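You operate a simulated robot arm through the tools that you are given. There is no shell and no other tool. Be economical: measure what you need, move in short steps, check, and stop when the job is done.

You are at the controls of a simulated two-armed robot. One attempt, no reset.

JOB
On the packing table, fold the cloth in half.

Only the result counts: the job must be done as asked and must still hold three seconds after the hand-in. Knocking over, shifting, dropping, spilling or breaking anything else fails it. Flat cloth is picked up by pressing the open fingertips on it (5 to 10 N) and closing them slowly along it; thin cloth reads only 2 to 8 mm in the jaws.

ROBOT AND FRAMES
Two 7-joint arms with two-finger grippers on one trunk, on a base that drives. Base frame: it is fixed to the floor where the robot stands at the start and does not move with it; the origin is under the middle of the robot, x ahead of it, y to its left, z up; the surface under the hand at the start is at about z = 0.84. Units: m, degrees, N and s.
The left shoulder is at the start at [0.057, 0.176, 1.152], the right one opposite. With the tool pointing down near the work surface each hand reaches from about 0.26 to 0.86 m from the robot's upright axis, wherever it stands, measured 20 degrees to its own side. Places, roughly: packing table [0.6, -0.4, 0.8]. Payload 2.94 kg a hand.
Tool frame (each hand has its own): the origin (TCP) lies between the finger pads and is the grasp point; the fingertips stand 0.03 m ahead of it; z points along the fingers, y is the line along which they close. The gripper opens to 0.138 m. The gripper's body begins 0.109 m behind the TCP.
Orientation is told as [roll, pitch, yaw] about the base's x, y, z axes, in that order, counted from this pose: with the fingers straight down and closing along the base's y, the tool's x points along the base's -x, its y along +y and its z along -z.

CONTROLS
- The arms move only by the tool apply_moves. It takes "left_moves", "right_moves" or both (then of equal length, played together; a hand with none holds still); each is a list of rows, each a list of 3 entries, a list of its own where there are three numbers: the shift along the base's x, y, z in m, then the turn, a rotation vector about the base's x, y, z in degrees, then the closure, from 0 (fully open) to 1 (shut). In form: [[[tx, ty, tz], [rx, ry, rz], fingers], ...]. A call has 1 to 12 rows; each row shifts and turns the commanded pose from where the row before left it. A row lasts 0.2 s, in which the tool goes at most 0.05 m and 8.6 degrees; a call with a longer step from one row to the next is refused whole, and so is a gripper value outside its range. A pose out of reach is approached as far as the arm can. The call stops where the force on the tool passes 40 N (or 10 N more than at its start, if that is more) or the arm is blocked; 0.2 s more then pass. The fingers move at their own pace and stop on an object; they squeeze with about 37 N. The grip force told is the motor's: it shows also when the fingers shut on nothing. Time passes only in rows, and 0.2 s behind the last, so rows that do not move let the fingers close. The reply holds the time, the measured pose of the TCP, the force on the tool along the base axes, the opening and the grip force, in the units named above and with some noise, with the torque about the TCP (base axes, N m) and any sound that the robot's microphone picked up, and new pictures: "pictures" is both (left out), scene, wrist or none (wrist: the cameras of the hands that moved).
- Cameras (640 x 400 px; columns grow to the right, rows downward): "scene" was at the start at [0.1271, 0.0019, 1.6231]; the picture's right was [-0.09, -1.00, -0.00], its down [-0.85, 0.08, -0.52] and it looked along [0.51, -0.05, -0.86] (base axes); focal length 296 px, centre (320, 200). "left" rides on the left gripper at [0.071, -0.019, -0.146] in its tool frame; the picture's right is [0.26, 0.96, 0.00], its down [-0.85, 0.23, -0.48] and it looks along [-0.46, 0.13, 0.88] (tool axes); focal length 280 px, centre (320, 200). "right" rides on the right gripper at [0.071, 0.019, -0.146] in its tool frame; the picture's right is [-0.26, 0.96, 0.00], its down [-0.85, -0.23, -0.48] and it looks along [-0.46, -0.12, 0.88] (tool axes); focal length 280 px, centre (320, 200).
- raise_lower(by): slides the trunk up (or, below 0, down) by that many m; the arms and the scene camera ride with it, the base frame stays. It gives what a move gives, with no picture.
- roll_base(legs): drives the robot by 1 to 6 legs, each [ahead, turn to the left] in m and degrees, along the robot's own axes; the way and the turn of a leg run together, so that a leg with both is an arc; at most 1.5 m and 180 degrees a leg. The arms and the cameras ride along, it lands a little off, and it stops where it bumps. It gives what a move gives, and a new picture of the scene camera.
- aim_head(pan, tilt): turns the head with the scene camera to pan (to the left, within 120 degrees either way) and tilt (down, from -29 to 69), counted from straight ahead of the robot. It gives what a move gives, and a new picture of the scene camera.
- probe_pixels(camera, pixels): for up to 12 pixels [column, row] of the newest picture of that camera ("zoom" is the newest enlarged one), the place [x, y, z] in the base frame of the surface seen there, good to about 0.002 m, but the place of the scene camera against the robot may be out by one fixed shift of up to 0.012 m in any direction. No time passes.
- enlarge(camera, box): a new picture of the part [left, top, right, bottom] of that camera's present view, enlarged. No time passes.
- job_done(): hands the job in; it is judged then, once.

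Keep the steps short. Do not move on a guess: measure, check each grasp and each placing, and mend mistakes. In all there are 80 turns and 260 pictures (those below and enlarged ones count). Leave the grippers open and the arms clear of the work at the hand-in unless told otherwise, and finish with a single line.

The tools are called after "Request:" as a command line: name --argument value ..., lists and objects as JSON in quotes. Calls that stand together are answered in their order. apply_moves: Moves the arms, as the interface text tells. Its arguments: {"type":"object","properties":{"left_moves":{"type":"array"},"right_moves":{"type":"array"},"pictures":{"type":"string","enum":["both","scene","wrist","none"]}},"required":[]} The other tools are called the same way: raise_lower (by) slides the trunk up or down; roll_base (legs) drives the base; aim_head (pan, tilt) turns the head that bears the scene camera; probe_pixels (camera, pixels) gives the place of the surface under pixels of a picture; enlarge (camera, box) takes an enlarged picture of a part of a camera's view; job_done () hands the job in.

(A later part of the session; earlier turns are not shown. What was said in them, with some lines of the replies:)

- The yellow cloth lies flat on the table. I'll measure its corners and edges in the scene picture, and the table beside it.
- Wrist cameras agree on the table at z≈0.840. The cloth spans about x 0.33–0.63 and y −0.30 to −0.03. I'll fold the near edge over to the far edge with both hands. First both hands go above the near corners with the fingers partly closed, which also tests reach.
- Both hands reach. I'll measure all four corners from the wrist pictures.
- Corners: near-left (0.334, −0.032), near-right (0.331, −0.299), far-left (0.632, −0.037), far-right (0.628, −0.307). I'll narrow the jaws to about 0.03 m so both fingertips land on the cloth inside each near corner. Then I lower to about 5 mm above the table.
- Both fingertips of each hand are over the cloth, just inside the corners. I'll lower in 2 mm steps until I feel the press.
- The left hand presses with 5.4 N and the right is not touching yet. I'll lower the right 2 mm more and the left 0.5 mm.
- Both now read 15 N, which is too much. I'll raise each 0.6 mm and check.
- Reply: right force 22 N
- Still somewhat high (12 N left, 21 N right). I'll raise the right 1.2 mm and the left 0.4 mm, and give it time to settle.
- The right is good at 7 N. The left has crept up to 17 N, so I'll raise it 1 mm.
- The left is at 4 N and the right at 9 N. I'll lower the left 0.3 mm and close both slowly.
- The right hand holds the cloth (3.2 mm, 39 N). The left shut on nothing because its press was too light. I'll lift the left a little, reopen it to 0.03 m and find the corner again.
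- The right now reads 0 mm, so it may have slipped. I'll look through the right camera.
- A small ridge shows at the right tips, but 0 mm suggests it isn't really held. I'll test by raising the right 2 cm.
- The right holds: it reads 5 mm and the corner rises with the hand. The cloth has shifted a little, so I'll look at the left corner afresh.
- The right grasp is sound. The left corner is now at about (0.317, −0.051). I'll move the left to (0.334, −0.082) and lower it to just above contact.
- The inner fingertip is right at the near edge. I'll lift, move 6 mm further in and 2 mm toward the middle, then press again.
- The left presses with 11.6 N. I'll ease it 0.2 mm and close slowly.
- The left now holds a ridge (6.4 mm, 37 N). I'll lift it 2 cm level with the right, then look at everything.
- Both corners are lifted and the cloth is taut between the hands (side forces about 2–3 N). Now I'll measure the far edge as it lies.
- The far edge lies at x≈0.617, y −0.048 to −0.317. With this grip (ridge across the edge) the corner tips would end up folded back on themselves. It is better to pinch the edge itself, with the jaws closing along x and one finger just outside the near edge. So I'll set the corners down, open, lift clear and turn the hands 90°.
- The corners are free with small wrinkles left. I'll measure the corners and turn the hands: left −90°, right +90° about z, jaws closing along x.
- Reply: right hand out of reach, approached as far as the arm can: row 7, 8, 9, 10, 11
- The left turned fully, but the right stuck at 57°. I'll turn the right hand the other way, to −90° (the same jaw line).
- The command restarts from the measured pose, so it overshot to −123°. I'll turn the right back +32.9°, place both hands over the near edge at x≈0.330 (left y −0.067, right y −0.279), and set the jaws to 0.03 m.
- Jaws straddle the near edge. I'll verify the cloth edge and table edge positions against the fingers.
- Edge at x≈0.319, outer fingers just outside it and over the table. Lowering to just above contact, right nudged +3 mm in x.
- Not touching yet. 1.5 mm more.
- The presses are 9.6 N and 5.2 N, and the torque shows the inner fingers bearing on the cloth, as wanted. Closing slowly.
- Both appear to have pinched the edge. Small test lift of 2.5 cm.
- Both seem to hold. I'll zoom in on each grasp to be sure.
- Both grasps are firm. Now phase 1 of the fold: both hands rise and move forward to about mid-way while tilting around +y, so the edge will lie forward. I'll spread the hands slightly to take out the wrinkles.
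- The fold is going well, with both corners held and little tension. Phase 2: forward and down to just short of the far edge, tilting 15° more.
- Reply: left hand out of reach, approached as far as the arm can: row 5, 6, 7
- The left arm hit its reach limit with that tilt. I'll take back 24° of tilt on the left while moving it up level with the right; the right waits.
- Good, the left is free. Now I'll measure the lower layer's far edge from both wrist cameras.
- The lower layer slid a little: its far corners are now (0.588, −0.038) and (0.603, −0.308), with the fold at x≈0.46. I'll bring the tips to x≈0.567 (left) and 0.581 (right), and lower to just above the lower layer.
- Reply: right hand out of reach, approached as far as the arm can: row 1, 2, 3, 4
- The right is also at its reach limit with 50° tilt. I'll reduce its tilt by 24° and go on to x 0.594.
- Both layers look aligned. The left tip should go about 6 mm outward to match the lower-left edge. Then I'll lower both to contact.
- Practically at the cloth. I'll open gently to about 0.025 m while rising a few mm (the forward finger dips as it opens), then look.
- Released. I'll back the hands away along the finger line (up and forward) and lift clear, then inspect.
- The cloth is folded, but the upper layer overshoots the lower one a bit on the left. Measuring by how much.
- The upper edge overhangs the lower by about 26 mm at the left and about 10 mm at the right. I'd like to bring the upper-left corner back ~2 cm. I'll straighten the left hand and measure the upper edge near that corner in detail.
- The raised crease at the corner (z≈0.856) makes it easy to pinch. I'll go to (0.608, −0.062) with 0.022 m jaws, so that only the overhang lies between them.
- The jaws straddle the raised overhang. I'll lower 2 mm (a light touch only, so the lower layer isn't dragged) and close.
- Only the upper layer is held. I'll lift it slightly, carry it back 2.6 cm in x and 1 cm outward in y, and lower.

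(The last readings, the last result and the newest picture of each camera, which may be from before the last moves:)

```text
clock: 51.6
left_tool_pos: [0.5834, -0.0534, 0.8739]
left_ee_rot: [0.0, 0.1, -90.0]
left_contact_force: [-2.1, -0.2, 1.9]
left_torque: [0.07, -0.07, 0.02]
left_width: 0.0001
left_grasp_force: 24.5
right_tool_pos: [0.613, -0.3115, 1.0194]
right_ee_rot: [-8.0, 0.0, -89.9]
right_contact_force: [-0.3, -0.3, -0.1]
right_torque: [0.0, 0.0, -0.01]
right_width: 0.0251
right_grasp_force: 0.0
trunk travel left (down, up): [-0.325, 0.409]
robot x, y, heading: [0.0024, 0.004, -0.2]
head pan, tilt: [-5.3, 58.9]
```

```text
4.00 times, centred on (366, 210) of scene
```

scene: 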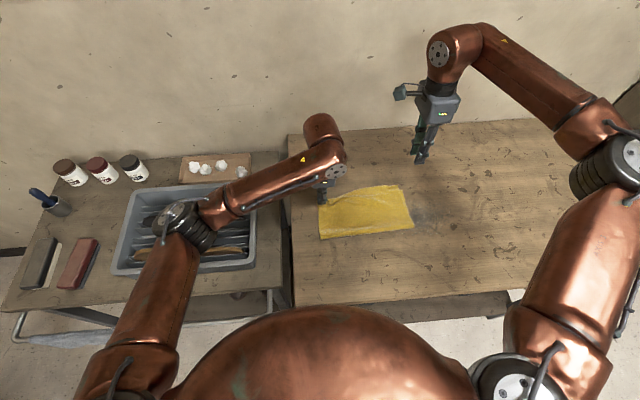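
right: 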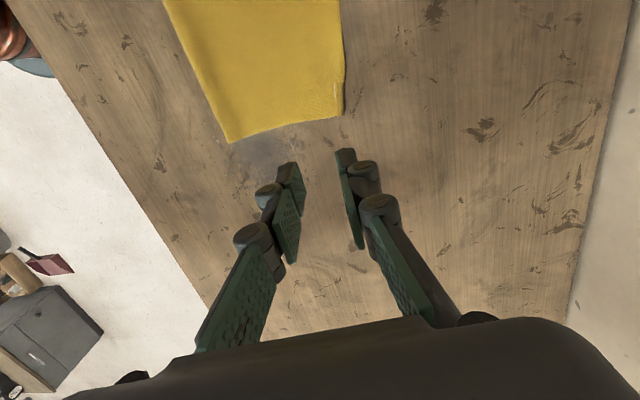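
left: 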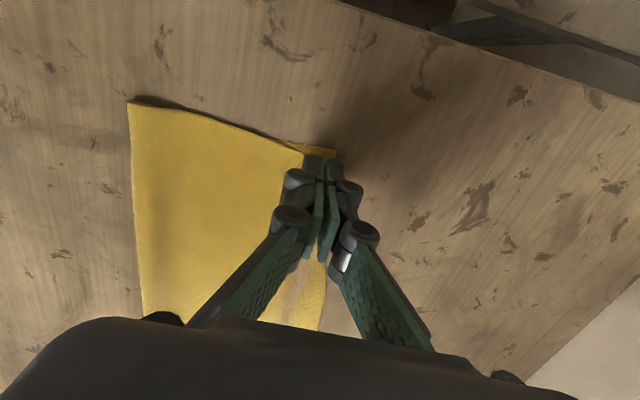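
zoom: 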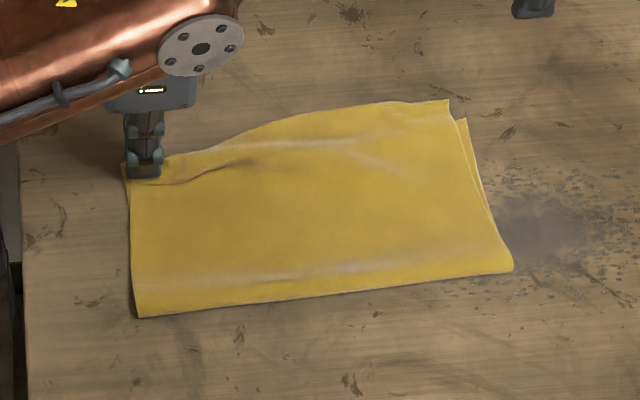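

The left corner now matches, though the upper layer has shifted a bit leftwards at its right corner. Releasing here and lifting straight up.

Request:
apply_moves --left_moves '[[[0, 0, 0.0005], [0, 0, 0], 0.95], [[0, 0, 0.0005], [0, 0, 0], 0.9], [[0, 0, 0], [0, 0, 0], 0.85], [[0, 0, 0], [0, 0, 0], 0.8], [[0, 0, 0.01], [0, 0, 0], 0.8], [[0, 0, 0.03], [0, 0, 0], 0.8], [[0, 0.02, 0.04], [0, 0, 0], 0.8], [[0, 0.04, 0.02], [0, 0, 0], 0.8], [[0, 0.04, 0.0], [0, 0, 0], 0.8]]'

Request:
enlarge --camera "scene" --box '[286, 160, 446, 260]'

```text
clock: 53.6
left_tool_pos: [0.5822, 0.0469, 0.9751]
left_ee_rot: [0.0, 0.0, -90.0]
left_contact_force: [0.4, 0.3, 0.4]
left_torque: [-0.03, -0.02, 0.03]
left_width: 0.0276
left_grasp_force: 0.1
right_tool_pos: [0.6127, -0.3102, 1.0205]
right_ee_rot: [-8.0, 0.0, -89.9]
right_contact_force: [-0.3, 0.8, -0.5]
right_torque: [-0.04, -0.05, -0.04]
right_width: 0.0248
right_grasp_force: 0.1
trunk travel left (down, up): [-0.325, 0.409]
robot x, y, heading: [-0.0037, 0.0003, -0.1]
head pan, tilt: [-5.3, 58.9]
```

scene: 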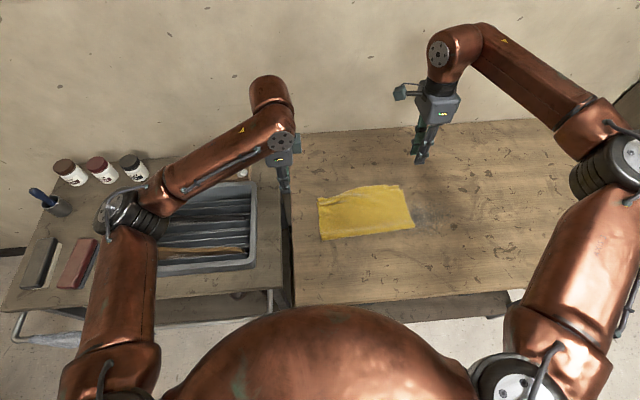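
left: 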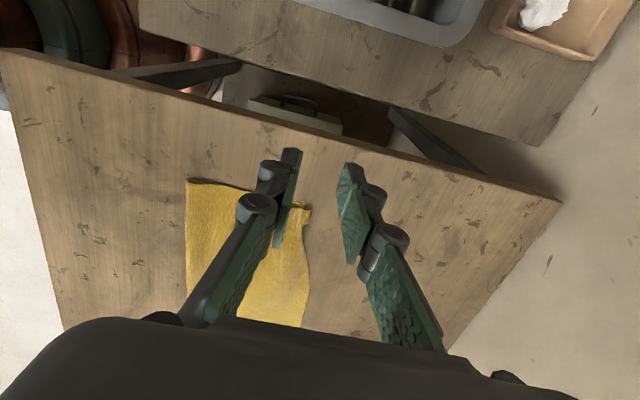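

```text
4.00 times, centred on (366, 210) of scene
```

zoom: 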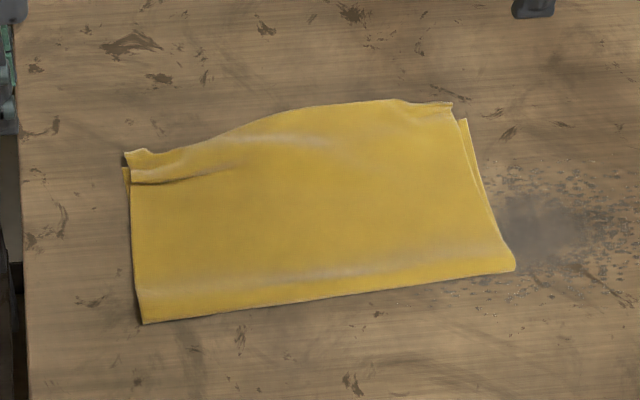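

Both corners now sit within about a centimetre of the lower ones. Measuring corners and heights.

Request:
probe_pixels --camera "zoom" --pixels '[[128, 154], [124, 172], [451, 104], [466, 121], [513, 268], [144, 320], [310, 106], [165, 170], [300, 140], [320, 280], [400, 200], [250, 230]]'

```text
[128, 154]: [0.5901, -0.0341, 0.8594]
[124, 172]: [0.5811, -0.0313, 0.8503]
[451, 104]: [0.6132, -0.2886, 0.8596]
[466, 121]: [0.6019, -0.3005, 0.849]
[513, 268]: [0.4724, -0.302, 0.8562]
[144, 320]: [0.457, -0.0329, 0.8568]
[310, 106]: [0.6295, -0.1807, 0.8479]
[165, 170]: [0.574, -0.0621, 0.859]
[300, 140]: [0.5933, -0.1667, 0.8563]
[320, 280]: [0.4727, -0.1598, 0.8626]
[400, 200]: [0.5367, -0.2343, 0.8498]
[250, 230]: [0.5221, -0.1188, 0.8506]
```

Corner offsets are about 9 mm left and 16 mm right, with the fold straight near x≈0.46–0.47. That is a sound half fold. I'll open both grippers fully and raise the arms clear, then take one last look.

Request:
apply_moves --left_moves '[[[0, 0, 0.04], [0, 0, 0], 0.5], [[0, 0.01, 0.04], [0, 0, 0], 0.2], [[0, 0, 0.02], [0, 0, 0], 0], [[0, 0, 0], [0, 0, 0], 0], [[0, 0, 0], [0, 0, 0], 0], [[0, 0, 0], [0, 0, 0], 0]]' --right_moves '[[[0, -0.03, 0.02], [0, 0, 0], 0.5], [[0, -0.04, 0.02], [0, 0, 0], 0.2], [[0, -0.04, 0], [0, 0, 0], 0], [[0, 0, 0], [0, 0, 0], 0], [[0, 0, 0], [0, 0, 0], 0], [[0, 0, 0], [0, 0, 0], 0]]' --pictures "scene"

Request:
enlarge --camera "scene" --box '[286, 160, 446, 260]'

```text
clock: 55.0
left_tool_pos: [0.5832, 0.0562, 1.0727]
left_ee_rot: [0.0, 0.0, -90.0]
left_contact_force: [0.0, 0.1, 0.1]
left_torque: [-0.03, -0.03, 0.01]
left_width: 0.138
left_grasp_force: 0.1
right_tool_pos: [0.6132, -0.4193, 1.0609]
right_ee_rot: [-8.1, -0.1, -90.0]
right_contact_force: [0.3, 0.3, -0.2]
right_torque: [0.0, -0.01, 0.01]
right_width: 0.1378
right_grasp_force: 0.0
trunk travel left (down, up): [-0.325, 0.409]
robot x, y, heading: [0.0002, 0.002, 0.0]
head pan, tilt: [-5.3, 58.9]
```

scene: 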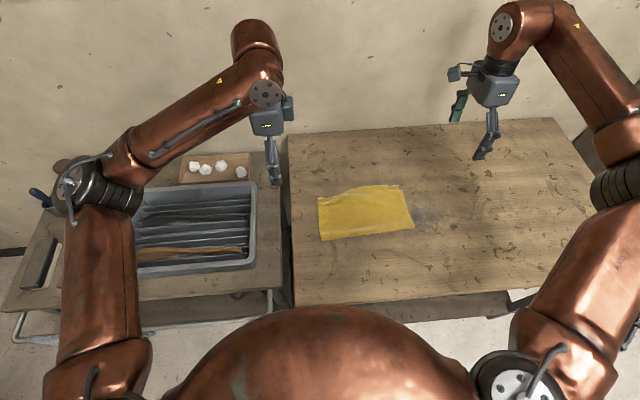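

```text
4.00 times, centred on (366, 210) of scene
```

zoom: 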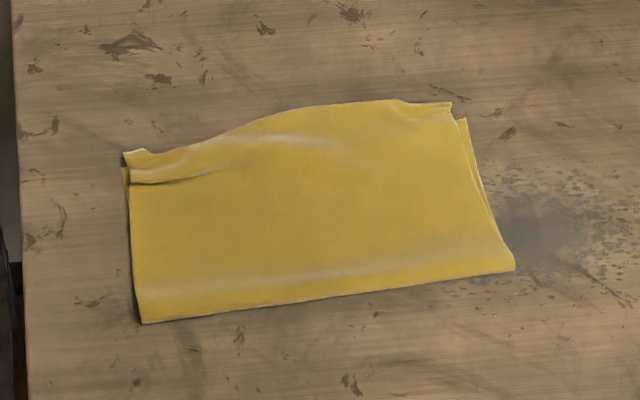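

The cloth lies folded and still, the grippers are open, the arms are clear and nothing else was touched. Handing in.

Request:
job_done

```text
The job is handed in.
```

The cloth is folded in half on the packing table, near edge over far edge, with corners about 9 mm (left) and 16 mm (right) apart and the middle of the top edge overhanging by roughly 3 cm.
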